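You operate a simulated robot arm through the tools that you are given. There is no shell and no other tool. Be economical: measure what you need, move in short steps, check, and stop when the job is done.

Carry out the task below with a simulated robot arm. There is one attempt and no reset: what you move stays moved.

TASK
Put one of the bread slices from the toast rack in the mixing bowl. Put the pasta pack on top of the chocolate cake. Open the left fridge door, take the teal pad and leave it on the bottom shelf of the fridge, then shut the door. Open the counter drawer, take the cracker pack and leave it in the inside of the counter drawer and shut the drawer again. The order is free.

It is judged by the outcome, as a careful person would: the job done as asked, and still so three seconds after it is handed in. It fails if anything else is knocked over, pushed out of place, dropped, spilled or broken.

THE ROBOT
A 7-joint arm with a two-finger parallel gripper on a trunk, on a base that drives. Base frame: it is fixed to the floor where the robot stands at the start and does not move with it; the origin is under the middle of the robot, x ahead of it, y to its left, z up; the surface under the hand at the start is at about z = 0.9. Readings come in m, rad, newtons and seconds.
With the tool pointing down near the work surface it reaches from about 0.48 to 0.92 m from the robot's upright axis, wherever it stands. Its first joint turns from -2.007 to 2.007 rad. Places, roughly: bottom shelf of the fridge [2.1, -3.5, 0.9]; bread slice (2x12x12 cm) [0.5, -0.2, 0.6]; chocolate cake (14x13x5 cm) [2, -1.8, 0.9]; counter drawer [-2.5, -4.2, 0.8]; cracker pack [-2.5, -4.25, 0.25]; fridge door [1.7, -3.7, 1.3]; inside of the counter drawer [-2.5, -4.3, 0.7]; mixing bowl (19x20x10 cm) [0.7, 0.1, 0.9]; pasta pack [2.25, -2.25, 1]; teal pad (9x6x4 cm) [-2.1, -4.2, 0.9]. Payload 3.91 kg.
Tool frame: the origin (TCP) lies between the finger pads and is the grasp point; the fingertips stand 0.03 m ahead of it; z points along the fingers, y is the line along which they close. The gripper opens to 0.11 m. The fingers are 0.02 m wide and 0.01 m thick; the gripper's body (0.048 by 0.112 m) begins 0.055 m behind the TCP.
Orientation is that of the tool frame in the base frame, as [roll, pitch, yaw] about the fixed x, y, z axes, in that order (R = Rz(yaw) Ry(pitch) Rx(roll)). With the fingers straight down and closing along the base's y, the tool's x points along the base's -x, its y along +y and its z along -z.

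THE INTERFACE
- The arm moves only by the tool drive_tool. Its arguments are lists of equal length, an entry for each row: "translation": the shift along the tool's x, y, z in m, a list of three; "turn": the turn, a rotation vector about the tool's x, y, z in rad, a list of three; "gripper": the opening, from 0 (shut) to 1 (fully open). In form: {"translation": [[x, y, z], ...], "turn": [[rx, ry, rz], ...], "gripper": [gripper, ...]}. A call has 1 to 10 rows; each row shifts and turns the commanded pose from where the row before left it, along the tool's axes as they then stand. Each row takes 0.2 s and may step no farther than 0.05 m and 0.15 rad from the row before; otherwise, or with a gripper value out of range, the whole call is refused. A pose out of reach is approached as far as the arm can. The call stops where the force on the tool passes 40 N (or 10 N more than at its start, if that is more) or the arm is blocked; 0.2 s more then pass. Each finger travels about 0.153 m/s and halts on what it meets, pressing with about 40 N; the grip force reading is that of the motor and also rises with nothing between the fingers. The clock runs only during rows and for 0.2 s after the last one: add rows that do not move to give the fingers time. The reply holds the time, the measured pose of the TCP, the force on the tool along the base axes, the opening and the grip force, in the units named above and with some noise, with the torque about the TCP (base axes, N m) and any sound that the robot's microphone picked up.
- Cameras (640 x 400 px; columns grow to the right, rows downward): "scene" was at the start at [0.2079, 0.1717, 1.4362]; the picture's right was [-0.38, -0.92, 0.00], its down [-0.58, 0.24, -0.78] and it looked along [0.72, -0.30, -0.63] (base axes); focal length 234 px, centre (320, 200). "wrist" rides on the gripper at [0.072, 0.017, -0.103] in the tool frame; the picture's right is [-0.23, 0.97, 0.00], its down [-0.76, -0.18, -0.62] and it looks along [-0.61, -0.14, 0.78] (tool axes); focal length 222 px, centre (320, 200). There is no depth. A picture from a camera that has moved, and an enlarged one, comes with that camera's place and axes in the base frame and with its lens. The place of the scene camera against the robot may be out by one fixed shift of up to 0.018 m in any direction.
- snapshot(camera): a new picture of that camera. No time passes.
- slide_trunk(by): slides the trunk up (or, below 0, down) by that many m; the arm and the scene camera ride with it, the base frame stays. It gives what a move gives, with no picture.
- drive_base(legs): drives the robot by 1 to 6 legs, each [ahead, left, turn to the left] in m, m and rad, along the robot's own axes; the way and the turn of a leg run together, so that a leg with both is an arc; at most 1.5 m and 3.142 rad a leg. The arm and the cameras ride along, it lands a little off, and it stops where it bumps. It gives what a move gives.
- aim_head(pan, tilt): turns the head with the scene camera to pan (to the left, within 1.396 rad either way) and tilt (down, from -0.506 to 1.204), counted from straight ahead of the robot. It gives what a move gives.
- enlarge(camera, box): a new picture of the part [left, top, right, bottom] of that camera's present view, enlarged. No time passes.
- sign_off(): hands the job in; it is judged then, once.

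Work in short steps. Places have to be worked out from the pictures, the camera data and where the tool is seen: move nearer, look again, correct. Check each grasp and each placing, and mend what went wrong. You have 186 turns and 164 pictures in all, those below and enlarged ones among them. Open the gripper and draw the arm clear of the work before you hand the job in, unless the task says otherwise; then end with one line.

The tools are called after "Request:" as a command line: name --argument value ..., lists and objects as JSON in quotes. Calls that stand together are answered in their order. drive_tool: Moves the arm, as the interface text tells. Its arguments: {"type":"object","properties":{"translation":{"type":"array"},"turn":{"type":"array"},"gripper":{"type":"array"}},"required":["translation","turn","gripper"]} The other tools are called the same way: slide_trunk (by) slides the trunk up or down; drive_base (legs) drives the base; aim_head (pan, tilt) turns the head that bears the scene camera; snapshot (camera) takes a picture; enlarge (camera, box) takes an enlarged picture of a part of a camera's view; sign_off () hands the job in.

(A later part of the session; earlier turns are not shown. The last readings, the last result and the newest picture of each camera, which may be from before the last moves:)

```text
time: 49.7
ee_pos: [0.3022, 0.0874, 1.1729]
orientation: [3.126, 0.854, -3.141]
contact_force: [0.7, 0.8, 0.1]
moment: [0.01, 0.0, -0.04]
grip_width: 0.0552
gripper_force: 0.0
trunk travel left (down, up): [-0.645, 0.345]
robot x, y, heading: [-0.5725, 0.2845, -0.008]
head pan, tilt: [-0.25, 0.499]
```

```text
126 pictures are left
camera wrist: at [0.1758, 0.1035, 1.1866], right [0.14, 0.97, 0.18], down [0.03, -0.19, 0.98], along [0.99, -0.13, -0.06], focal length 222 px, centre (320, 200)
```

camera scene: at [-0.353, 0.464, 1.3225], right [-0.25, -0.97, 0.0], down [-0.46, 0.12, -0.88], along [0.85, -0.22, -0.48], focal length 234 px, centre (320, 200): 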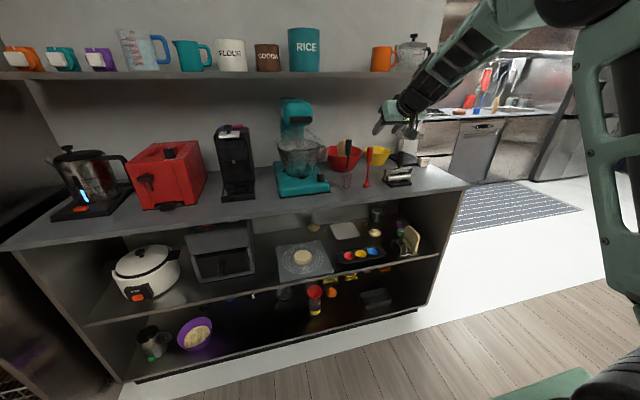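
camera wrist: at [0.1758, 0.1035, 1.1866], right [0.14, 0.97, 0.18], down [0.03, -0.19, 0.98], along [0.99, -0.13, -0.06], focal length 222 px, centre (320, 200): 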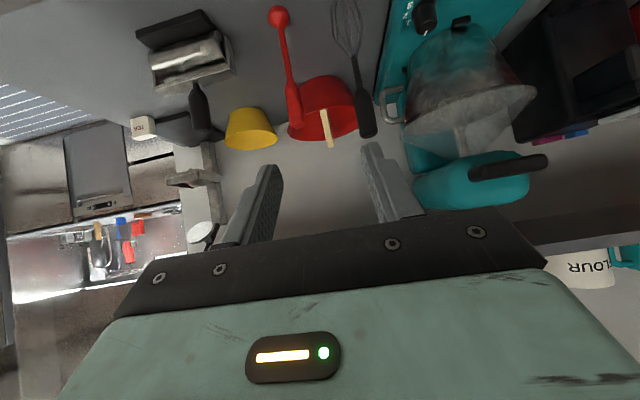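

The bread stands safely in the red bowl and utensils are undisturbed. Now I fold the hand to the down pose, pull it in, and look right toward the other counters.

Request:
drive_tool --translation '[[0, 0, -0.04], [0, 0, -0.04], [0, 0, -0.04], [0, 0, -0.02], [0, 0, 0]]' --turn '[[0, 0.144, 0], [0, 0.144, 0], [0, 0.144, 0], [0, 0.144, 0], [0, 0.14, 0]]' --gripper '[0.5, 0.5, 0.5, 0.5, 0.5]'

Request:
drive_tool --translation '[[0.04, -0.01, 0], [0.04, -0.01, 0], [0.04, -0.01, 0.02], [0.04, -0.01, 0.02], [0.03, 0, 0.02]]' --turn '[[0, 0, 0], [0, 0, 0], [0, 0, 0], [0, 0, 0], [0, 0, 0]]' --gripper '[0.5, 0.5, 0.5, 0.5, 0.5]'

Request:
aim_head --pan -0.9 --tilt 0.45

Request:
snapshot --camera "scene"

```text
time: 50.9
ee_pos: [0.2145, 0.0843, 1.2829]
orientation: [3.132, 0.137, -3.134]
contact_force: [0.1, -0.3, 1.4]
moment: [-0.02, 0.01, 0.01]
grip_width: 0.055
gripper_force: 0.0
trunk travel left (down, up): [-0.645, 0.345]
robot x, y, heading: [-0.5716, 0.2842, -0.009]
head pan, tilt: [-0.25, 0.499]
```

```text
time: 52.1
ee_pos: [0.0364, 0.0438, 1.1944]
orientation: [3.132, 0.139, -3.133]
contact_force: [-0.1, 0.6, -1.4]
moment: [-0.02, 0.01, 0.0]
grip_width: 0.055
gripper_force: 0.1
trunk travel left (down, up): [-0.645, 0.345]
robot x, y, heading: [-0.5729, 0.2838, -0.007]
head pan, tilt: [-0.25, 0.499]
```

```text
time: 53.1
ee_pos: [0.0365, 0.0424, 1.1955]
orientation: [3.13, 0.137, -3.132]
contact_force: [0.1, 0.2, 0.2]
moment: [-0.01, 0.0, -0.05]
grip_width: 0.0549
gripper_force: 0.1
trunk travel left (down, up): [-0.645, 0.345]
robot x, y, heading: [-0.5703, 0.279, -0.007]
head pan, tilt: [-0.901, 0.45]
```

```text
125 pictures are left
camera scene: at [-0.3843, 0.4147, 1.327], right [-0.79, -0.62, 0.0], down [-0.27, 0.34, -0.9], along [0.56, -0.71, -0.44], focal length 234 px, centre (320, 200)
```

scene: 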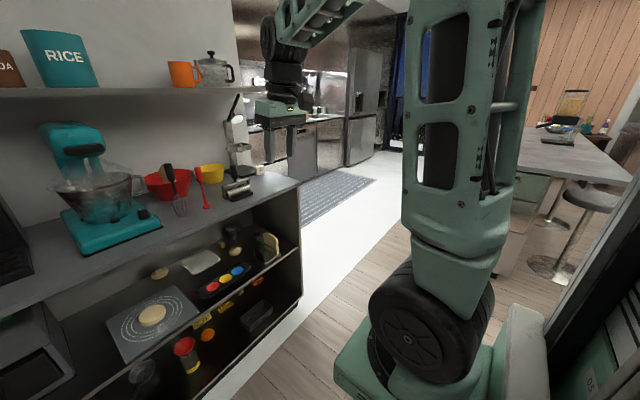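

Turn right 90° in place and look down the room.

Request:
drive_base --legs '[[0, 0, -1.2]]'

Request:
aim_head --pan 0.35 --tilt 0.4

Request:
snapshot --camera "scene"

```text
time: 56.5
ee_pos: [-0.5811, -0.3693, 1.1951]
orientation: [3.131, 0.137, 1.944]
contact_force: [-0.6, 0.3, -0.1]
moment: [0.01, 0.0, 0.0]
grip_width: 0.0549
gripper_force: 0.2
trunk travel left (down, up): [-0.645, 0.345]
robot x, y, heading: [-0.568, 0.2825, -1.21]
head pan, tilt: [-0.901, 0.45]
```

```text
time: 57.9
ee_pos: [-0.5801, -0.3696, 1.1959]
orientation: [3.132, 0.138, 1.946]
contact_force: [0.1, 0.3, 0.6]
moment: [-0.01, -0.03, 0.04]
grip_width: 0.0552
gripper_force: 0.0
trunk travel left (down, up): [-0.645, 0.345]
robot x, y, heading: [-0.5699, 0.2836, -1.218]
head pan, tilt: [0.351, 0.4]
```

```text
124 pictures are left
camera scene: at [-0.2825, 0.151, 1.3317], right [-0.76, -0.65, 0.0], down [-0.25, 0.3, -0.92], along [0.6, -0.7, -0.39], focal length 234 px, centre (320, 200)
```

scene: 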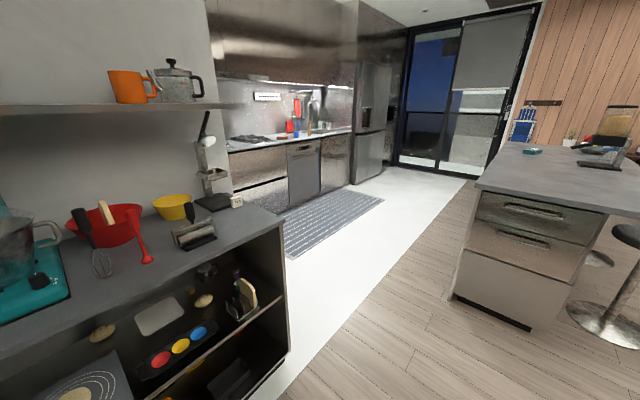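

Clear route: between the counter corner (0.36,-0.27) and the island corner (-0.15,-1.45), then toward the far counter. Drive the first part and check.

Request:
drive_base --legs '[[0, 0, 0.18], [1.31, 0, 0], [0, 0, 0.177]]'

Request:
snapshot --camera "scene"

```text
time: 66.0
ee_pos: [0.2845, -1.4922, 1.1955]
orientation: [3.132, 0.138, 2.27]
contact_force: [0.4, -0.2, -0.1]
moment: [-0.02, 0.04, -0.01]
grip_width: 0.0547
gripper_force: 0.1
trunk travel left (down, up): [-0.645, 0.345]
robot x, y, heading: [0.086, -0.8702, -0.891]
head pan, tilt: [0.351, 0.4]
```

```text
123 pictures are left
camera scene: at [0.4001, -0.8998, 1.3316], right [-0.51, -0.86, 0.0], down [-0.33, 0.2, -0.92], along [0.79, -0.47, -0.39], focal length 234 px, centre (320, 200)
```

scene: 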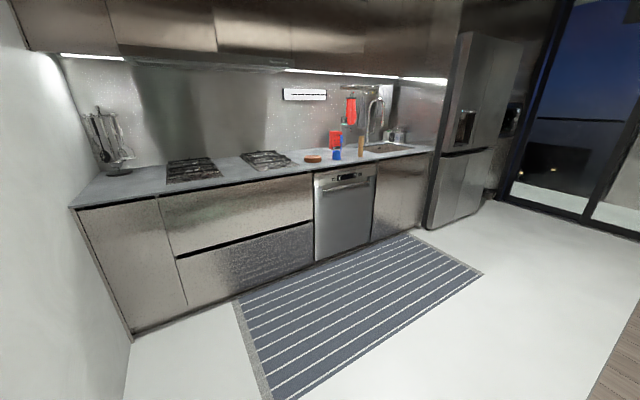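

The cake is at (313,158), the red pasta pack right of it near the backsplash. Drive to about (1.15,-1.93) facing +x.

Request:
drive_base --legs '[[0, 0, 0.096], [1.49, 0, 0], [0, 0, 0.795]]'

Request:
aim_head --pan -0.1 --tilt 0.5

Request:
snapshot --camera "scene"

Request:
snapshot --camera "wrist"

```text
time: 76.1
ee_pos: [1.7503, -2.1989, 1.1968]
orientation: [3.131, 0.137, -3.138]
contact_force: [-0.5, 0.0, 0.4]
moment: [0.01, 0.0, -0.02]
grip_width: 0.0549
gripper_force: 0.1
trunk travel left (down, up): [-0.645, 0.345]
robot x, y, heading: [1.1442, -1.9549, -0.013]
head pan, tilt: [0.351, 0.4]
```

```text
time: 77.0
ee_pos: [1.7507, -2.1982, 1.196]
orientation: [3.131, 0.138, -3.139]
contact_force: [0.4, 0.5, -0.4]
moment: [-0.03, -0.01, 0.03]
grip_width: 0.055
gripper_force: 0.1
trunk travel left (down, up): [-0.645, 0.345]
robot x, y, heading: [1.1461, -1.9546, -0.011]
head pan, tilt: [-0.099, 0.499]
```

```text
122 pictures are left
camera scene: at [1.3662, -1.7622, 1.3225], right [-0.11, -0.99, 0.0], down [-0.48, 0.05, -0.88], along [0.87, -0.1, -0.48], focal length 234 px, centre (320, 200)
```

scene: 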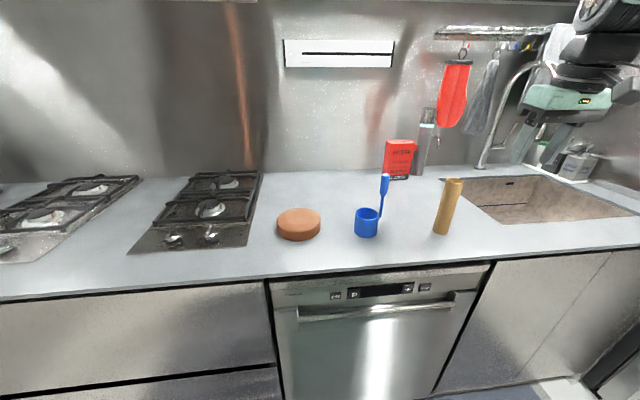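

```text
121 pictures are left
camera wrist: at [1.6639, -2.1828, 1.289], right [0.22, 0.97, 0.04], down [0.67, -0.18, 0.72], along [0.71, -0.13, -0.69], focal length 222 px, centre (320, 200)
```

wrist: 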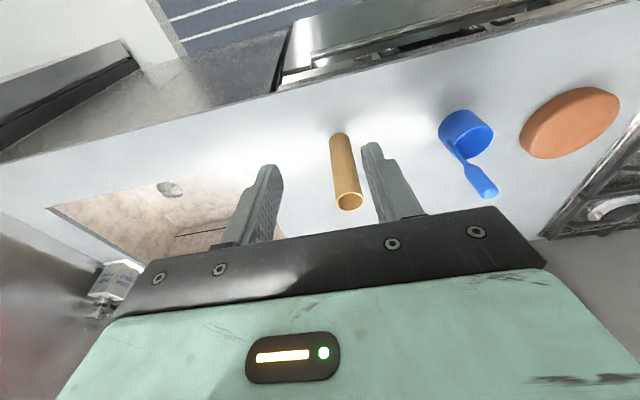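

Enlarge the pasta pack region.

Request:
enlarge --camera "scene" --box '[260, 110, 480, 250]'

```text
2.86 times, centred on (370, 180) of scene
camera zoom: at [1.3662, -1.7622, 1.3225], right [-0.11, -0.99, 0.0], down [-0.48, 0.05, -0.88], along [0.87, -0.1, -0.48], focal length 670 px, centre (177, 257)
```

zoom: 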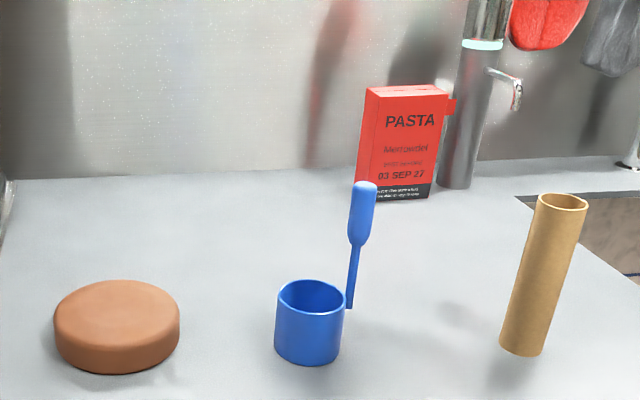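

Pack is about 16 cm tall, ~10 cm wide at (2.29,-2.21), slightly turned. I'll aim the head down to see how close the base may go to the counter.

Request:
aim_head --pan -0.1 --tilt 1.2

Request:
snapshot --camera "scene"

```text
time: 78.0
ee_pos: [1.7509, -2.1993, 1.1971]
orientation: [3.131, 0.14, -3.137]
contact_force: [-1.0, -0.3, 0.5]
moment: [0.03, 0.03, -0.04]
grip_width: 0.055
gripper_force: 0.0
trunk travel left (down, up): [-0.645, 0.345]
robot x, y, heading: [1.1443, -1.9568, -0.015]
head pan, tilt: [-0.099, 1.201]
```

```text
119 pictures are left
camera scene: at [1.3313, -1.7584, 1.2689], right [-0.11, -0.99, 0.0], down [-0.93, 0.1, -0.36], along [0.36, -0.04, -0.93], focal length 234 px, centre (320, 200)
```

scene: 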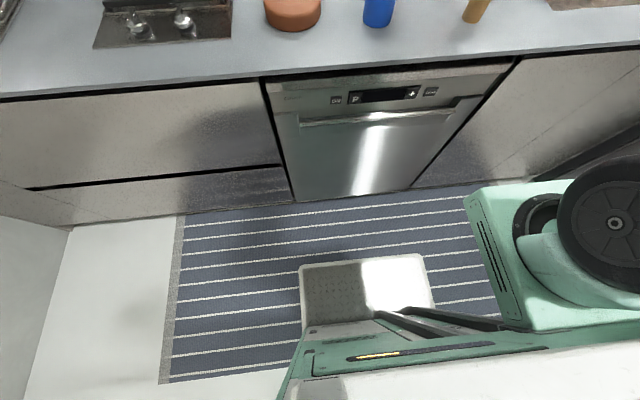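

The base front is ~0.31 ahead of the axis; counter front at x≈1.69, so I can stand at x≈1.32. Drive forward 0.17 and look at the pack closely.

Request:
drive_base --legs '[[0.17, 0.003, 0.012]]'

Request:
aim_head --pan -0.35 --tilt 0.5

Request:
enlarge --camera "scene" --box '[220, 80, 412, 200]'

Request:
snapshot --camera "wrist"

```text
time: 79.5
ee_pos: [1.9224, -2.1904, 1.1959]
orientation: [3.132, 0.139, -3.126]
contact_force: [-0.2, -0.3, -0.8]
moment: [-0.01, 0.06, -0.01]
grip_width: 0.0549
gripper_force: 0.1
trunk travel left (down, up): [-0.645, 0.345]
robot x, y, heading: [1.3149, -1.9518, 0.001]
head pan, tilt: [-0.099, 1.201]
```

```text
time: 80.6
ee_pos: [1.9232, -2.1902, 1.1962]
orientation: [3.131, 0.137, -3.127]
contact_force: [-0.2, 0.2, 0.0]
moment: [-0.03, -0.02, -0.03]
grip_width: 0.0549
gripper_force: 0.1
trunk travel left (down, up): [-0.645, 0.345]
robot x, y, heading: [1.3161, -1.9541, -0.0]
head pan, tilt: [-0.351, 0.499]
```

```text
3.33 times, centred on (316, 140) of scene
camera zoom: at [1.5282, -1.7798, 1.3224], right [-0.34, -0.94, 0.0], down [-0.45, 0.16, -0.88], along [0.82, -0.3, -0.48], focal length 781 px, centre (333, 400)
```

zoom: 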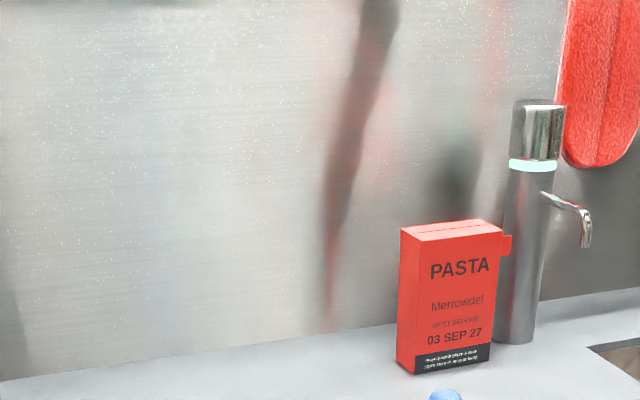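

```text
117 pictures are left
camera wrist: at [1.8362, -2.1746, 1.289], right [0.21, 0.98, 0.04], down [0.67, -0.17, 0.72], along [0.71, -0.12, -0.69], focal length 222 px, centre (320, 200)
```

wrist: 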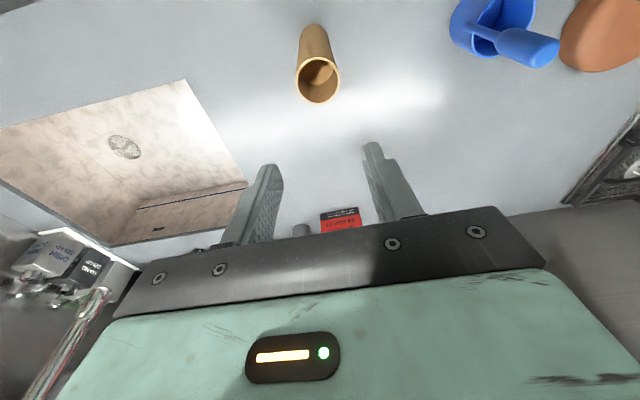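

The pack is ~0.11 wide, 0.04 deep, top at z≈1.06, with 10 cm free behind it, so I must grip it front-to-back with the tool down. I'll level the tool and turn it 90° so the fingers close along x, then test reach.

Request:
drive_tool --translation '[[0, 0, 0], [0, 0, 0], [0, 0, 0], [0, 0, 0], [0, 0, 0], [0, 0, 0], [0, 0, 0], [0, 0, 0], [0, 0, 0], [0, 0, 0]]' --turn '[[0, 0.137, 0], [0, 0, 0.15], [0, 0, 0.15], [0, 0, 0.15], [0, 0, 0.15], [0, 0, 0.15], [0, 0, 0.15], [0, 0, 0.15], [0, 0, 0.15], [0, 0, 0.15]]' --gripper '[0.8, 0.8, 0.8, 0.8, 0.8, 0.8, 0.8, 0.8, 0.8, 0.8]'

Request:
drive_tool --translation '[[0, 0, 0], [0, 0.05, 0], [0, 0.05, 0], [0, 0.05, 0]]' --turn '[[0, 0, 0.15], [0, 0, 0.05], [0, 0, 0], [0, 0, 0]]' --gripper '[0.8, 0.8, 0.8, 0.8]'

Request:
snapshot --camera "scene"

Request:
snapshot --camera "wrist"

```text
time: 82.8
ee_pos: [1.9232, -2.1906, 1.1964]
orientation: [3.139, -0.008, 1.807]
contact_force: [-0.5, -0.6, -0.1]
moment: [-0.04, 0.01, -0.04]
grip_width: 0.0879
gripper_force: 0.2
trunk travel left (down, up): [-0.645, 0.345]
robot x, y, heading: [1.3134, -1.9534, -0.0]
head pan, tilt: [-0.351, 0.499]
```

```text
time: 83.8
ee_pos: [2.0742, -2.1817, 1.1983]
orientation: [3.139, -0.008, 1.607]
contact_force: [-0.8, -0.1, 0.8]
moment: [-0.03, -0.04, 0.0]
grip_width: 0.088
gripper_force: 0.1
trunk travel left (down, up): [-0.645, 0.345]
robot x, y, heading: [1.3162, -1.9524, 0.003]
head pan, tilt: [-0.351, 0.499]
```

```text
116 pictures are left
camera scene: at [1.5275, -1.7799, 1.3226], right [-0.34, -0.94, 0.0], down [-0.45, 0.16, -0.88], along [0.82, -0.3, -0.48], focal length 234 px, centre (320, 200)
```

scene: 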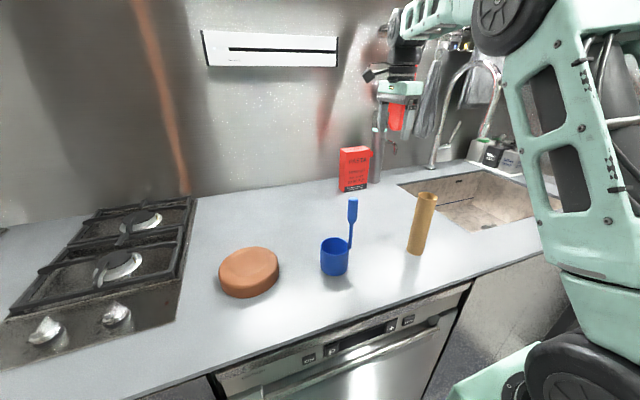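

```text
115 pictures are left
camera wrist: at [2.0883, -2.1092, 1.3019], right [0.98, -0.19, 0.0], down [-0.15, -0.77, 0.62], along [-0.12, -0.6, -0.79], focal length 222 px, centre (320, 200)
```

wrist: 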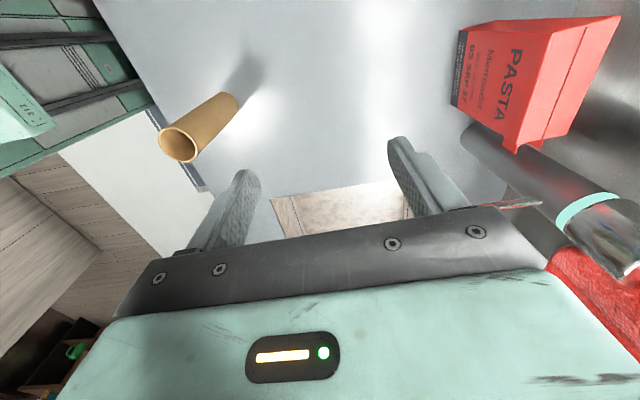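

The pack is ahead with room behind it. Continue outward in x to test reach.

Request:
drive_tool --translation '[[-0.01, 0.05, 0], [-0.01, 0.05, 0], [0, 0.05, 0]]' --turn '[[0, 0, 0.036], [0, 0, 0], [0, 0, 0]]' --gripper '[0.8, 0.8, 0.8]'

Request:
snapshot --camera "wrist"

Request:
snapshot --camera "scene"

```text
refused: row 1 steps farther than a row can; nothing moved
```

```text
114 pictures are left
camera wrist: at [2.0883, -2.1092, 1.3019], right [0.98, -0.19, 0.0], down [-0.15, -0.77, 0.62], along [-0.12, -0.6, -0.79], focal length 222 px, centre (320, 200)
```

wrist: 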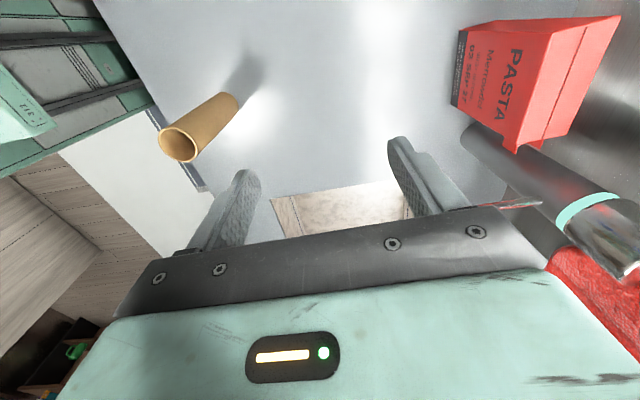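

```text
113 pictures are left
camera scene: at [1.5275, -1.7799, 1.3226], right [-0.34, -0.94, 0.0], down [-0.45, 0.16, -0.88], along [0.82, -0.3, -0.48], focal length 234 px, centre (320, 200)
```

scene: 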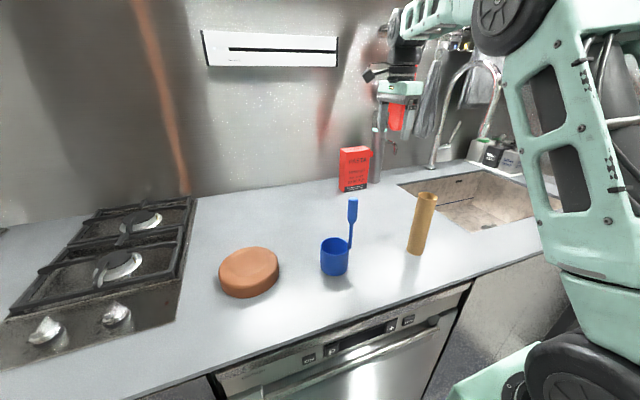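

Wrist rays put the pack's top centre at about (2.32,-2.205). Move outward again in smaller rows.

Request:
drive_tool --translation '[[-0.008, 0.045, 0], [-0.008, 0.045, 0], [-0.006, 0.045, 0], [0, 0.045, 0]]' --turn '[[0, 0, 0.036], [0, 0, 0], [0, 0, 0], [0, 0, 0]]' --gripper '[0.8, 0.8, 0.8, 0.8]'

Request:
snapshot --camera "wrist"

```text
time: 84.8
ee_pos: [2.1748, -2.1936, 1.1754]
orientation: [3.139, -0.011, 1.573]
contact_force: [-0.1, -0.8, 0.3]
moment: [0.04, -0.03, -0.01]
grip_width: 0.088
gripper_force: 0.1
out of reach, approached as far as the arm can: row 3, 4
trunk travel left (down, up): [-0.645, 0.345]
robot x, y, heading: [1.3164, -1.9522, -0.001]
head pan, tilt: [-0.351, 0.499]
```

```text
112 pictures are left
camera wrist: at [2.1908, -2.1215, 1.2805], right [0.97, -0.22, 0.0], down [-0.18, -0.77, 0.62], along [-0.14, -0.6, -0.79], focal length 222 px, centre (320, 200)
```

wrist: 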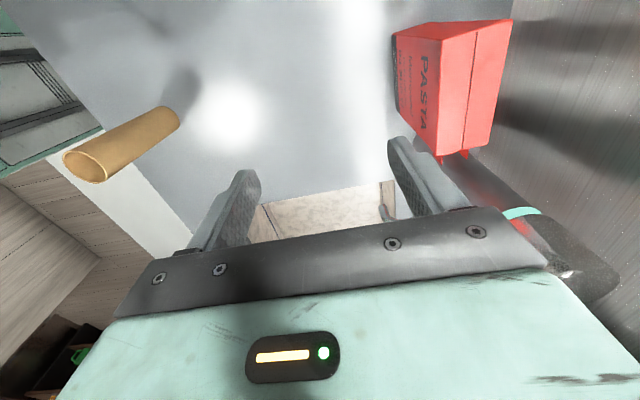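

Reach ends at radius ~0.89. Rechecking the front edge from two views gives the counter edge at x≈1.775, so the base can go closer. I'll pull the arm back, drive 0.10 ahead and 0.13 right.

Request:
drive_tool --translation '[[0, -0.045, -0.02], [0, -0.045, -0.02], [0.02, -0.045, 0], [0.04, -0.02, 0], [0.04, 0, 0], [0.04, 0, 0]]' --turn '[[0, 0, 0], [0, 0, 0], [0, 0, 0], [0, 0, 0], [0, 0, 0], [0, 0, 0]]' --gripper '[0.8, 0.8, 0.8, 0.8, 0.8, 0.8]'

Request:
drive_base --legs '[[0.0, -0.13, 0], [0.07, 0, 0]]'

Request:
aim_head --pan 0.1 --tilt 1.2

Request:
snapshot --camera "scene"

```text
time: 86.2
ee_pos: [2.0191, -2.0547, 1.217]
orientation: [3.14, -0.007, 1.573]
contact_force: [0.5, 0.7, 0.6]
moment: [-0.01, 0.03, -0.01]
grip_width: 0.0882
gripper_force: 0.0
trunk travel left (down, up): [-0.645, 0.345]
robot x, y, heading: [1.313, -1.9518, -0.003]
head pan, tilt: [-0.351, 0.499]
```

```text
time: 88.1
ee_pos: [2.0893, -2.1853, 1.2171]
orientation: [3.14, -0.008, 1.573]
contact_force: [0.9, -0.2, -0.1]
moment: [-0.01, 0.04, 0.0]
grip_width: 0.088
gripper_force: 0.0
trunk travel left (down, up): [-0.645, 0.345]
robot x, y, heading: [1.3847, -2.0829, -0.002]
head pan, tilt: [-0.351, 0.499]
```

```text
time: 89.1
ee_pos: [2.0891, -2.1836, 1.216]
orientation: [3.138, -0.011, 1.573]
contact_force: [0.9, 0.4, -0.6]
moment: [0.0, 0.02, 0.01]
grip_width: 0.0879
gripper_force: 0.1
trunk travel left (down, up): [-0.645, 0.345]
robot x, y, heading: [1.3853, -2.082, -0.002]
head pan, tilt: [0.099, 1.201]
```

```text
111 pictures are left
camera scene: at [1.5677, -1.8729, 1.2689], right [0.1, -1.0, 0.0], down [-0.93, -0.09, -0.36], along [0.36, 0.04, -0.93], focal length 234 px, centre (320, 200)
```

scene: 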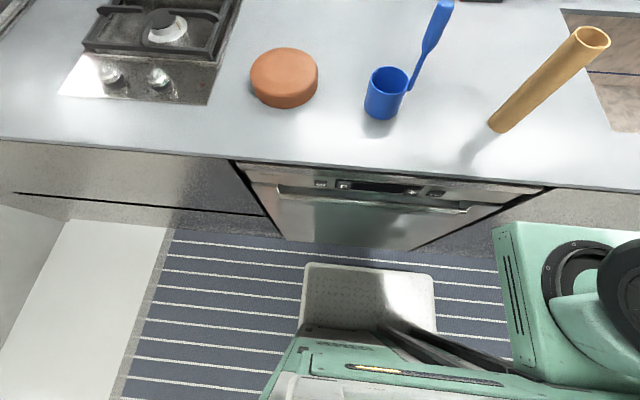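

There is still a gap to the dishwasher handle. Move 0.03 further ahead, raise nothing, and reach toward the pack.

Request:
drive_base --legs '[[0.03, 0, 0]]'

Request:
drive_tool --translation '[[-0.01, 0.045, 0], [-0.01, 0.045, 0], [0, 0.045, 0], [0, 0.045, 0]]' --turn '[[0, 0, 0], [0, 0, 0], [0, 0, 0], [0, 0, 0]]' --gripper '[0.8, 0.8, 0.8, 0.8]'

Request:
snapshot --camera "wrist"

```text
time: 90.0
ee_pos: [2.1213, -2.1838, 1.2171]
orientation: [3.141, -0.01, 1.575]
contact_force: [0.5, -0.1, -0.1]
moment: [0.0, -0.03, -0.04]
grip_width: 0.088
gripper_force: 0.0
trunk travel left (down, up): [-0.645, 0.345]
robot x, y, heading: [1.4124, -2.0825, -0.003]
head pan, tilt: [0.099, 1.201]
```

```text
time: 91.0
ee_pos: [2.2712, -2.2055, 1.2059]
orientation: [-3.136, -0.009, 1.573]
contact_force: [-0.2, -0.6, -1.4]
moment: [0.04, 0.05, -0.02]
grip_width: 0.0884
gripper_force: 0.0
out of reach, approached as far as the arm can: row 4
trunk travel left (down, up): [-0.645, 0.345]
robot x, y, heading: [1.4141, -2.0827, 0.002]
head pan, tilt: [0.099, 1.201]
```

```text
110 pictures are left
camera wrist: at [2.2885, -2.1333, 1.3108], right [0.97, -0.23, -0.01], down [-0.17, -0.77, 0.62], along [-0.14, -0.6, -0.79], focal length 222 px, centre (320, 200)
```

wrist: 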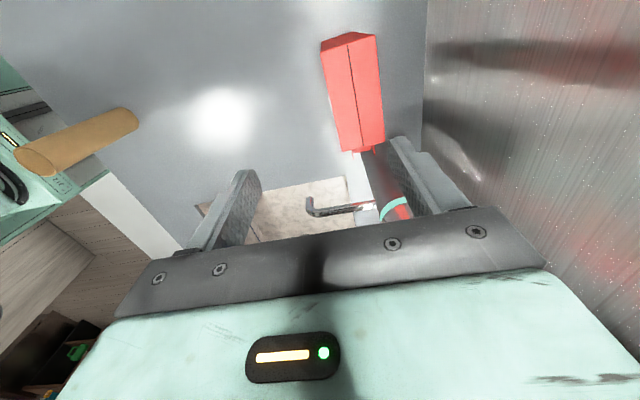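

Pack centre now reads (2.31,-2.20). Lower the trunk 0.07 and extend the rest of the way above the pack.

Request:
slide_trunk --by -0.07

Request:
drive_tool --translation '[[0, 0.02, 0], [0, 0.019, 0], [0, 0, 0]]' --turn '[[0, 0, 0], [0, 0, 0], [0, 0, 0]]' --gripper '[0.8, 0.8, 0.8]'

Request:
snapshot --camera "wrist"

```text
time: 92.0
ee_pos: [2.2704, -2.2049, 1.1388]
orientation: [3.139, -0.01, 1.575]
contact_force: [-0.1, 0.1, 0.4]
moment: [0.03, -0.01, -0.01]
grip_width: 0.0881
gripper_force: 0.0
trunk travel left (down, up): [-0.575, 0.415]
robot x, y, heading: [1.4138, -2.0806, -0.002]
head pan, tilt: [0.099, 1.201]
```

```text
time: 92.8
ee_pos: [2.2787, -2.2044, 1.1223]
orientation: [3.137, -0.011, 1.573]
contact_force: [-0.1, 0.0, 0.1]
moment: [-0.01, -0.01, 0.0]
grip_width: 0.0878
gripper_force: 0.1
out of reach, approached as far as the arm can: row 1, 2
trunk travel left (down, up): [-0.575, 0.415]
robot x, y, heading: [1.4155, -2.0821, 0.003]
head pan, tilt: [0.099, 1.201]
```

```text
109 pictures are left
camera wrist: at [2.2954, -2.1323, 1.2274], right [0.97, -0.22, 0.0], down [-0.18, -0.77, 0.61], along [-0.14, -0.6, -0.79], focal length 222 px, centre (320, 200)
```

wrist: 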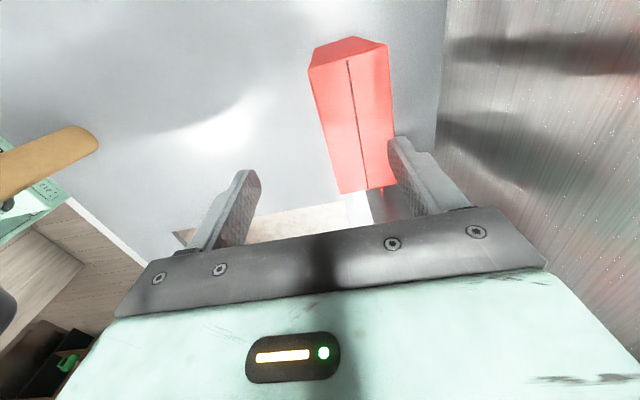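

The arm's wrist is above its shoulder; raising the trunk and lowering the arm gives more reach. Trunk up 0.2, then arm down 0.2 and forward.

Request:
slide_trunk --by 0.2

Request:
drive_tool --translation '[[0, 0, 0.04], [0, 0, 0.04], [0, 0, 0.04], [0, 0.01, 0.04], [0, 0.015, 0.02], [0, 0.01, 0]]' --turn '[[0, 0, 0], [0, 0, 0], [0, 0, 0], [0, 0, 0], [0, 0, 0], [0, 0, 0]]' --gripper '[0.8, 0.8, 0.8, 0.8, 0.8, 0.8]'

Request:
snapshot --camera "wrist"

```text
time: 95.0
ee_pos: [2.2793, -2.2054, 1.3134]
orientation: [-3.13, -0.011, 1.572]
contact_force: [0.1, 0.2, -1.2]
moment: [0.01, -0.01, -0.03]
grip_width: 0.0878
gripper_force: 0.0
trunk travel left (down, up): [-0.775, 0.215]
robot x, y, heading: [1.4121, -2.08, -0.002]
head pan, tilt: [0.099, 1.201]
```

```text
time: 96.4
ee_pos: [2.3396, -2.2031, 1.1555]
orientation: [3.137, -0.01, 1.576]
contact_force: [-0.7, 1.0, -0.2]
moment: [-0.02, 0.0, 0.03]
grip_width: 0.088
gripper_force: 0.0
out of reach, approached as far as the arm can: row 1, 2, 3, 5, 6
trunk travel left (down, up): [-0.775, 0.215]
robot x, y, heading: [1.4072, -2.0817, 0.007]
head pan, tilt: [0.099, 1.201]
```

```text
108 pictures are left
camera wrist: at [2.3558, -2.1314, 1.2605], right [0.97, -0.22, 0.0], down [-0.18, -0.77, 0.62], along [-0.14, -0.6, -0.79], focal length 222 px, centre (320, 200)
```

wrist: 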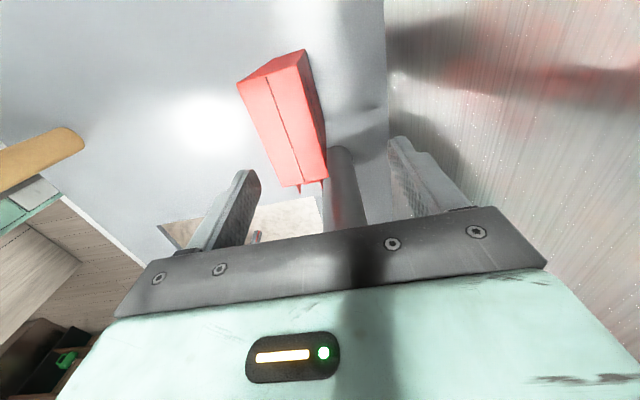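

Now I have reach. Centre over the pack (x=2.308) and descend in stages.

Request:
drive_tool --translation '[[0.005, -0.032, 0], [0, 0, 0.03], [0, 0, 0.03], [0, 0, 0]]' --turn '[[0, 0, 0], [0, 0, 0], [0, 0, 0], [0, 0, 0]]' --gripper '[0.8, 0.8, 0.8, 0.8]'

Request:
snapshot --camera "wrist"

Request:
aim_head --pan -0.35 --tilt 0.5

Request:
snapshot --camera "scene"

```text
time: 97.4
ee_pos: [2.3457, -2.1978, 1.1047]
orientation: [3.139, -0.01, 1.577]
contact_force: [0.6, 0.5, 0.4]
moment: [-0.01, 0.04, -0.03]
grip_width: 0.0879
gripper_force: 0.0
out of reach, approached as far as the arm can: row 1, 2, 3
trunk travel left (down, up): [-0.775, 0.215]
robot x, y, heading: [1.4124, -2.0826, -0.002]
head pan, tilt: [0.099, 1.201]
```

```text
107 pictures are left
camera wrist: at [2.3631, -2.1257, 1.209], right [0.97, -0.22, 0.0], down [-0.18, -0.77, 0.62], along [-0.14, -0.6, -0.79], focal length 222 px, centre (320, 200)
```

wrist: 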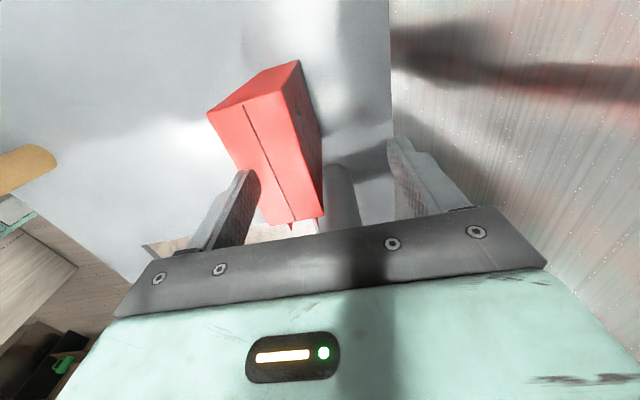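

```text
time: 98.5
ee_pos: [2.3479, -2.1972, 1.1039]
orientation: [3.14, -0.011, 1.574]
contact_force: [-1.0, -0.7, 0.3]
moment: [0.01, -0.02, 0.02]
grip_width: 0.0881
gripper_force: 0.0
trunk travel left (down, up): [-0.775, 0.215]
robot x, y, heading: [1.415, -2.0872, 0.003]
head pan, tilt: [-0.351, 0.499]
```

```text
106 pictures are left
camera scene: at [1.628, -1.9096, 1.4524], right [-0.34, -0.94, 0.0], down [-0.45, 0.16, -0.88], along [0.82, -0.3, -0.48], focal length 234 px, centre (320, 200)
```

scene: 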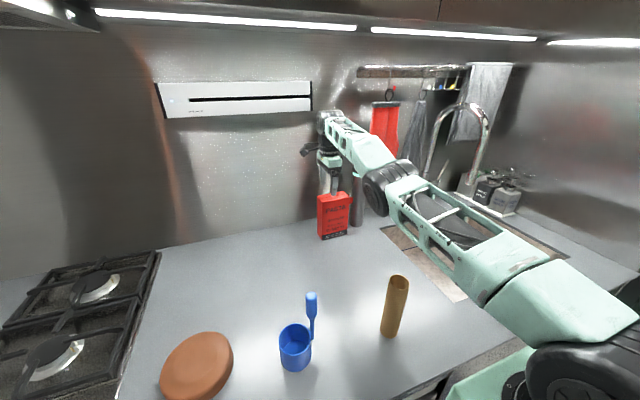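

The elbow is near straight and the solver slid along the sphere. I'll come up and inward to unlock the elbow.

Request:
drive_tool --translation '[[0, -0.02, -0.045], [0, -0.045, 0], [0, 0, 0]]' --turn '[[0, 0, 0], [0, 0, 0], [0, 0, 0]]' --gripper '[0.8, 0.8, 0.8]'

```text
time: 99.3
ee_pos: [2.3345, -2.1954, 1.1616]
orientation: [3.139, -0.012, 1.57]
contact_force: [-0.2, -0.2, 0.4]
moment: [0.0, 0.0, 0.02]
grip_width: 0.088
gripper_force: 0.0
out of reach, approached as far as the arm can: row 1, 2
trunk travel left (down, up): [-0.775, 0.215]
robot x, y, heading: [1.4122, -2.0805, 0.001]
head pan, tilt: [-0.351, 0.499]
```

I'll leave the arm as is and use base and trunk: base back 0.027, then trunk down.

Request:
drive_base --legs '[[-0.027, 0, 0]]'

Request:
slide_trunk --by -0.06

Request:
snapshot --camera "wrist"

```text
time: 100.1
ee_pos: [2.3087, -2.1971, 1.1604]
orientation: [3.139, -0.009, 1.574]
contact_force: [0.4, -0.1, -0.3]
moment: [0.0, 0.03, 0.02]
grip_width: 0.0879
gripper_force: 0.1
trunk travel left (down, up): [-0.775, 0.215]
robot x, y, heading: [1.3879, -2.0832, -0.002]
head pan, tilt: [-0.351, 0.499]
```

```text
time: 101.1
ee_pos: [2.3097, -2.196, 1.1006]
orientation: [3.141, -0.011, 1.573]
contact_force: [-0.2, 0.2, 0.3]
moment: [0.02, -0.01, -0.03]
grip_width: 0.0879
gripper_force: 0.1
trunk travel left (down, up): [-0.715, 0.275]
robot x, y, heading: [1.3865, -2.0818, 0.003]
head pan, tilt: [-0.351, 0.499]
```

```text
105 pictures are left
camera wrist: at [2.325, -2.1238, 1.2059], right [0.97, -0.22, 0.0], down [-0.18, -0.77, 0.62], along [-0.14, -0.6, -0.79], focal length 222 px, centre (320, 200)
```

wrist: 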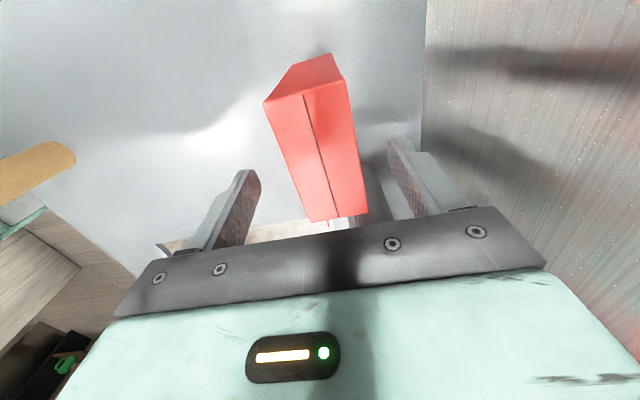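

Centred between the fingers. Lower 0.065 and close.

Request:
slide_trunk --by -0.065

Request:
drive_tool --translation '[[0, 0, 0], [0, 0, 0], [0, 0, 0], [0, 0, 0]]' --turn '[[0, 0, 0], [0, 0, 0], [0, 0, 0], [0, 0, 0]]' --gripper '[0.55, 0.3, 0.25, 0.25]'

Request:
snapshot --camera "wrist"

Request:
enlarge --camera "scene" --box '[240, 80, 432, 250]'

```text
time: 102.2
ee_pos: [2.3086, -2.1967, 1.0358]
orientation: [3.14, -0.01, 1.575]
contact_force: [0.0, 0.2, -0.4]
moment: [0.0, -0.01, 0.01]
grip_width: 0.088
gripper_force: 0.1
trunk travel left (down, up): [-0.65, 0.34]
robot x, y, heading: [1.3863, -2.0851, 0.002]
head pan, tilt: [-0.351, 0.499]
```

```text
time: 103.2
ee_pos: [2.308, -2.1967, 1.0362]
orientation: [3.141, -0.011, 1.573]
contact_force: [1.4, -0.4, 1.9]
moment: [0.02, -0.02, 0.06]
grip_width: 0.0522
gripper_force: 40.1
trunk travel left (down, up): [-0.65, 0.34]
robot x, y, heading: [1.3928, -2.0811, 0.001]
head pan, tilt: [-0.351, 0.499]
```

```text
104 pictures are left
camera wrist: at [2.3249, -2.1238, 1.141], right [0.97, -0.22, 0.0], down [-0.18, -0.77, 0.62], along [-0.14, -0.6, -0.79], focal length 222 px, centre (320, 200)
```

wrist: 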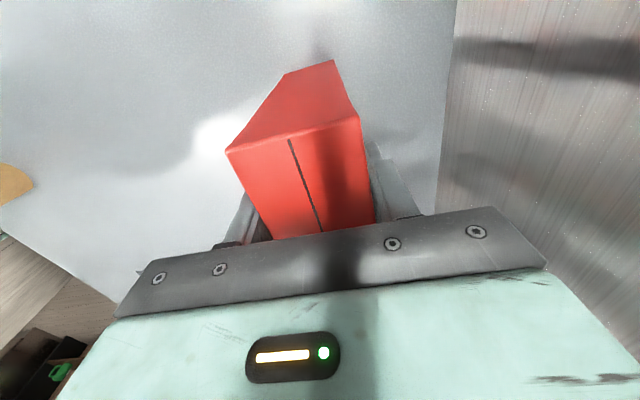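

```text
2.35 times, centred on (336, 165) of scene
camera zoom: at [1.6009, -1.9096, 1.3275], right [-0.34, -0.94, 0.0], down [-0.45, 0.16, -0.88], along [0.82, -0.3, -0.48], focal length 551 px, centre (282, 282)
```

zoom: 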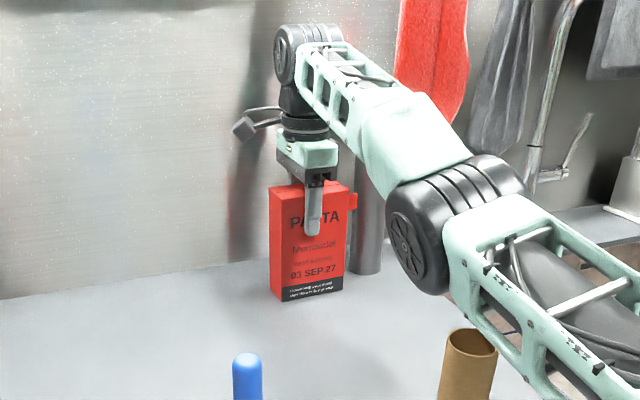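

Firm grip (0.052 m). Lift 0.2 with the trunk and back off so the pack hovers at the cake's x.

Request:
slide_trunk --by 0.2

Request:
drive_base --legs '[[-0.3, 0, 0]]'

Request:
snapshot --camera "scene"

Request:
snapshot --camera "wrist"

```text
time: 105.3
ee_pos: [2.3092, -2.1961, 1.2356]
orientation: [3.14, -0.011, 1.573]
contact_force: [0.2, -0.5, -4.1]
moment: [0.05, 0.03, -0.01]
grip_width: 0.0528
gripper_force: 39.6
trunk travel left (down, up): [-0.85, 0.14]
robot x, y, heading: [1.3853, -2.0802, 0.005]
head pan, tilt: [-0.351, 0.499]
```

```text
time: 107.4
ee_pos: [2.0111, -2.1937, 1.2354]
orientation: [3.14, -0.012, 1.576]
contact_force: [0.6, -0.2, -3.2]
moment: [0.02, -0.02, 0.01]
grip_width: 0.052
gripper_force: 40.1
trunk travel left (down, up): [-0.85, 0.14]
robot x, y, heading: [1.0869, -2.0859, 0.003]
head pan, tilt: [-0.351, 0.499]
```

```text
102 pictures are left
camera scene: at [1.3016, -1.9094, 1.5274], right [-0.34, -0.94, 0.0], down [-0.45, 0.16, -0.88], along [0.83, -0.3, -0.48], focal length 234 px, centre (320, 200)
```

scene: 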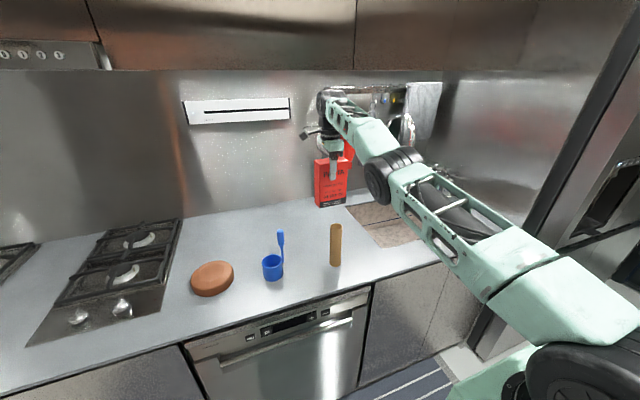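

```text
101 pictures are left
camera wrist: at [2.0263, -2.1215, 1.3405], right [0.98, -0.22, 0.0], down [-0.17, -0.77, 0.62], along [-0.14, -0.6, -0.79], focal length 222 px, centre (320, 200)
```

wrist: 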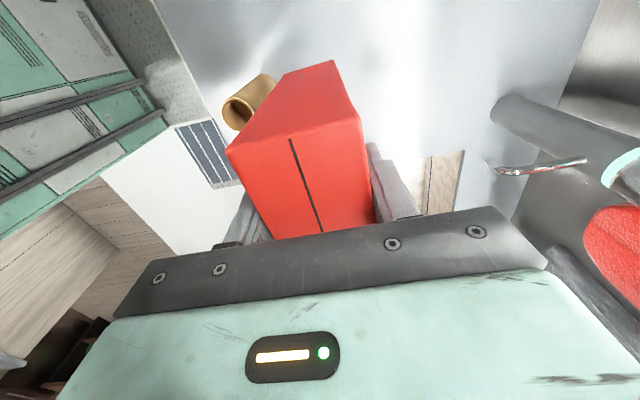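

Cake top centre ≈(1.937,-1.768). Slide base back 0.07 and left 0.42, carrying the pack above the blue cup's brush.

Request:
drive_base --legs '[[-0.07, 0, 0], [0, 0.42, 0]]'

Request:
snapshot --camera "wrist"

Request:
snapshot --camera "scene"

```text
time: 110.6
ee_pos: [1.9409, -1.7825, 1.2355]
orientation: [3.139, -0.011, 1.568]
contact_force: [-0.2, -0.3, -3.9]
moment: [0.04, 0.04, -0.02]
grip_width: 0.0522
gripper_force: 40.1
trunk travel left (down, up): [-0.85, 0.14]
robot x, y, heading: [1.0191, -1.6603, -0.007]
head pan, tilt: [-0.351, 0.499]
```

```text
100 pictures are left
camera wrist: at [1.9566, -1.7097, 1.3405], right [0.97, -0.23, 0.0], down [-0.18, -0.77, 0.62], along [-0.14, -0.6, -0.79], focal length 222 px, centre (320, 200)
```

wrist: 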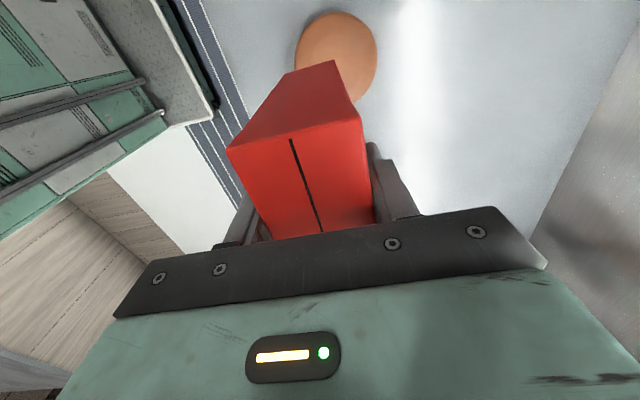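

```text
99 pictures are left
camera scene: at [1.2339, -1.4909, 1.5275], right [-0.35, -0.94, 0.0], down [-0.45, 0.17, -0.88], along [0.82, -0.31, -0.48], focal length 234 px, centre (320, 200)
```

scene: 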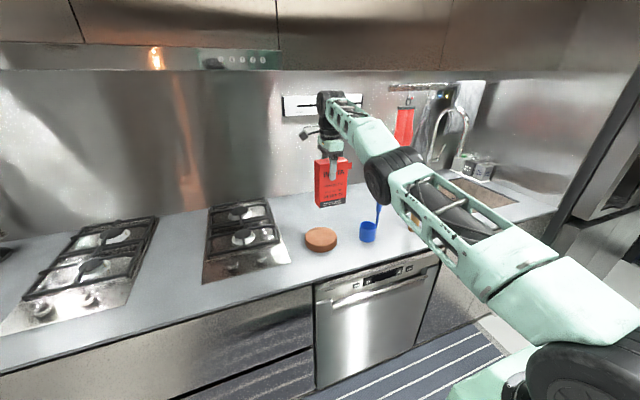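

Wrist rays give cake centre ≈(1.97,-1.765), scene ≈(1.93,-1.76). I'll come down 0.1 and remeasure closer.

Request:
drive_base --legs '[[0.015, 0.015, 0]]'

Request:
slide_trunk --by -0.1

Request:
enlarge --camera "scene" --box '[240, 80, 432, 250]'

Request:
snapshot --camera "wrist"

```text
time: 111.4
ee_pos: [1.9562, -1.7672, 1.2362]
orientation: [3.14, -0.012, 1.566]
contact_force: [-0.1, -0.8, -3.6]
moment: [0.03, -0.01, 0.01]
grip_width: 0.0521
gripper_force: 39.9
trunk travel left (down, up): [-0.85, 0.14]
robot x, y, heading: [1.0318, -1.6482, -0.005]
head pan, tilt: [-0.351, 0.499]
```

```text
time: 112.7
ee_pos: [1.9555, -1.7674, 1.1363]
orientation: [3.139, -0.01, 1.565]
contact_force: [-0.5, 0.1, -3.8]
moment: [0.0, -0.02, -0.01]
grip_width: 0.0521
gripper_force: 40.4
trunk travel left (down, up): [-0.75, 0.24]
robot x, y, heading: [1.031, -1.6466, -0.007]
head pan, tilt: [-0.351, 0.499]
```

```text
2.35 times, centred on (336, 165) of scene
camera zoom: at [1.2492, -1.4758, 1.4275], right [-0.35, -0.94, 0.0], down [-0.45, 0.17, -0.88], along [0.82, -0.31, -0.48], focal length 551 px, centre (282, 282)
```

zoom: 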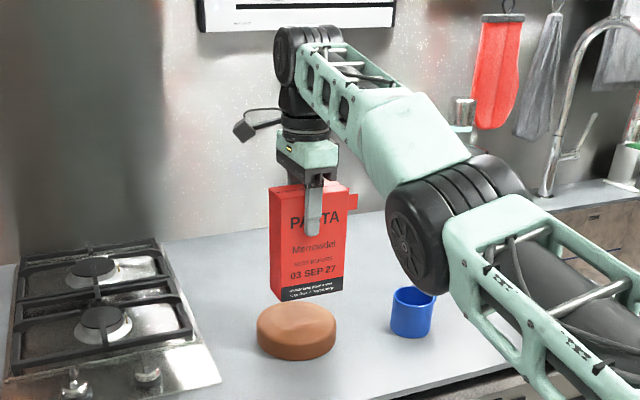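

```text
97 pictures are left
camera wrist: at [1.9718, -1.6947, 1.2405], right [0.97, -0.23, 0.0], down [-0.18, -0.77, 0.62], along [-0.14, -0.6, -0.79], focal length 222 px, centre (320, 200)
```

wrist: 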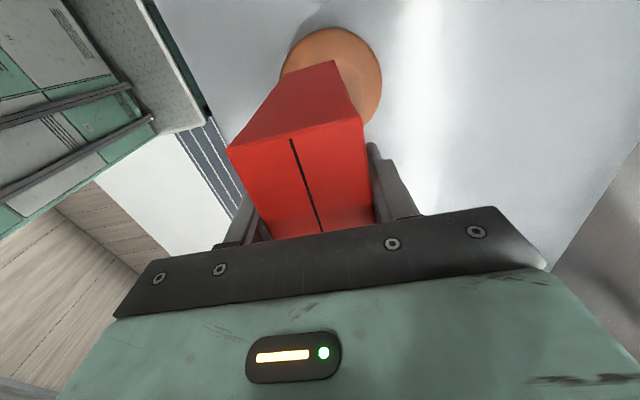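

Combining both cameras, cake centre ≈(1.953,-1.75). Nudge left 0.015 and lower to just above the cake, then look.

Request:
drive_base --legs '[[0, 0.015, 0]]'

Request:
slide_trunk --by -0.04

Request:
enlarge --camera "scene" --box '[260, 120, 404, 240]'

```text
time: 113.5
ee_pos: [1.9552, -1.752, 1.1358]
orientation: [3.14, -0.012, 1.568]
contact_force: [0.1, -0.7, -4.1]
moment: [0.0, 0.02, 0.04]
grip_width: 0.052
gripper_force: 40.6
trunk travel left (down, up): [-0.75, 0.24]
robot x, y, heading: [1.0362, -1.6304, -0.01]
head pan, tilt: [-0.351, 0.499]
```

```text
time: 114.3
ee_pos: [1.9562, -1.7523, 1.0957]
orientation: [3.14, -0.011, 1.566]
contact_force: [0.2, 0.2, -3.4]
moment: [0.01, 0.01, 0.01]
grip_width: 0.052
gripper_force: 39.9
trunk travel left (down, up): [-0.71, 0.28]
robot x, y, heading: [1.0395, -1.6299, -0.005]
head pan, tilt: [-0.351, 0.499]
```

```text
3.33 times, centred on (332, 180) of scene
camera zoom: at [1.2492, -1.461, 1.3874], right [-0.35, -0.94, 0.0], down [-0.45, 0.17, -0.88], along [0.82, -0.31, -0.48], focal length 781 px, centre (280, 267)
```

zoom: 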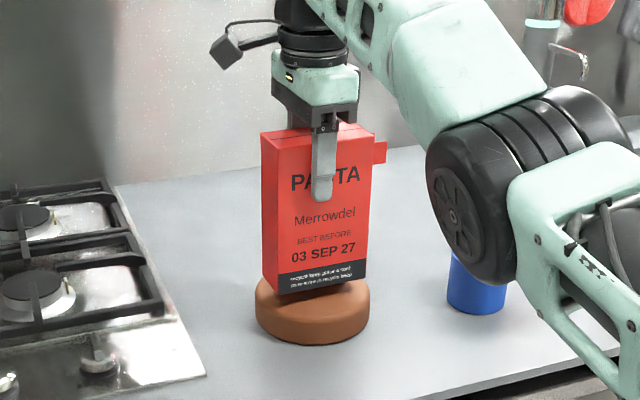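

Well centred over the cake. Lower by small steps until contact.

Request:
slide_trunk --by -0.008

Request:
slide_trunk --by -0.005

Request:
enlarge --camera "scene" --box '[260, 120, 404, 240]'

```text
time: 114.9
ee_pos: [1.9559, -1.7538, 1.088]
orientation: [3.14, -0.012, 1.566]
contact_force: [-0.3, -0.5, -3.6]
moment: [0.01, -0.01, -0.03]
grip_width: 0.0519
gripper_force: 40.2
trunk travel left (down, up): [-0.702, 0.288]
robot x, y, heading: [1.0328, -1.6316, -0.01]
head pan, tilt: [-0.351, 0.499]
```

```text
time: 115.4
ee_pos: [1.9557, -1.7511, 1.0828]
orientation: [3.139, -0.011, 1.569]
contact_force: [-0.8, 0.1, -3.1]
moment: [0.02, -0.01, -0.02]
grip_width: 0.052
gripper_force: 40.0
trunk travel left (down, up): [-0.697, 0.293]
robot x, y, heading: [1.034, -1.635, -0.008]
head pan, tilt: [-0.351, 0.499]
```

```text
3.33 times, centred on (332, 180) of scene
camera zoom: at [1.2492, -1.461, 1.3744], right [-0.35, -0.94, 0.0], down [-0.45, 0.17, -0.88], along [0.82, -0.31, -0.48], focal length 781 px, centre (280, 267)
```

zoom: 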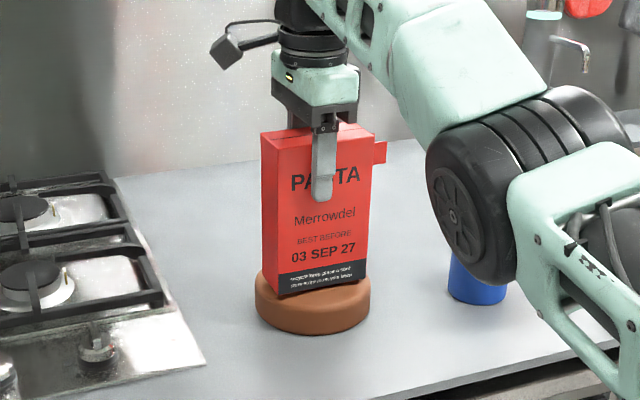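

Still carrying the weight, no contact. Continue down in small steps.

Request:
slide_trunk --by -0.005

Request:
slide_trunk --by -0.005

```text
time: 115.9
ee_pos: [1.9549, -1.7513, 1.0787]
orientation: [3.139, -0.009, 1.567]
contact_force: [0.4, -0.7, 0.2]
moment: [-0.02, 0.05, 0.11]
grip_width: 0.0518
gripper_force: 39.4
trunk travel left (down, up): [-0.692, 0.298]
robot x, y, heading: [1.0322, -1.6334, -0.006]
head pan, tilt: [-0.351, 0.499]
```

```text
time: 116.5
ee_pos: [1.9543, -1.7515, 1.079]
orientation: [3.129, -0.011, 1.568]
contact_force: [1.2, -2.6, 31.9]
moment: [-0.03, 0.74, 0.23]
grip_width: 0.052
gripper_force: 39.8
trunk travel left (down, up): [-0.687, 0.303]
robot x, y, heading: [1.0315, -1.6341, -0.003]
head pan, tilt: [-0.351, 0.499]
```

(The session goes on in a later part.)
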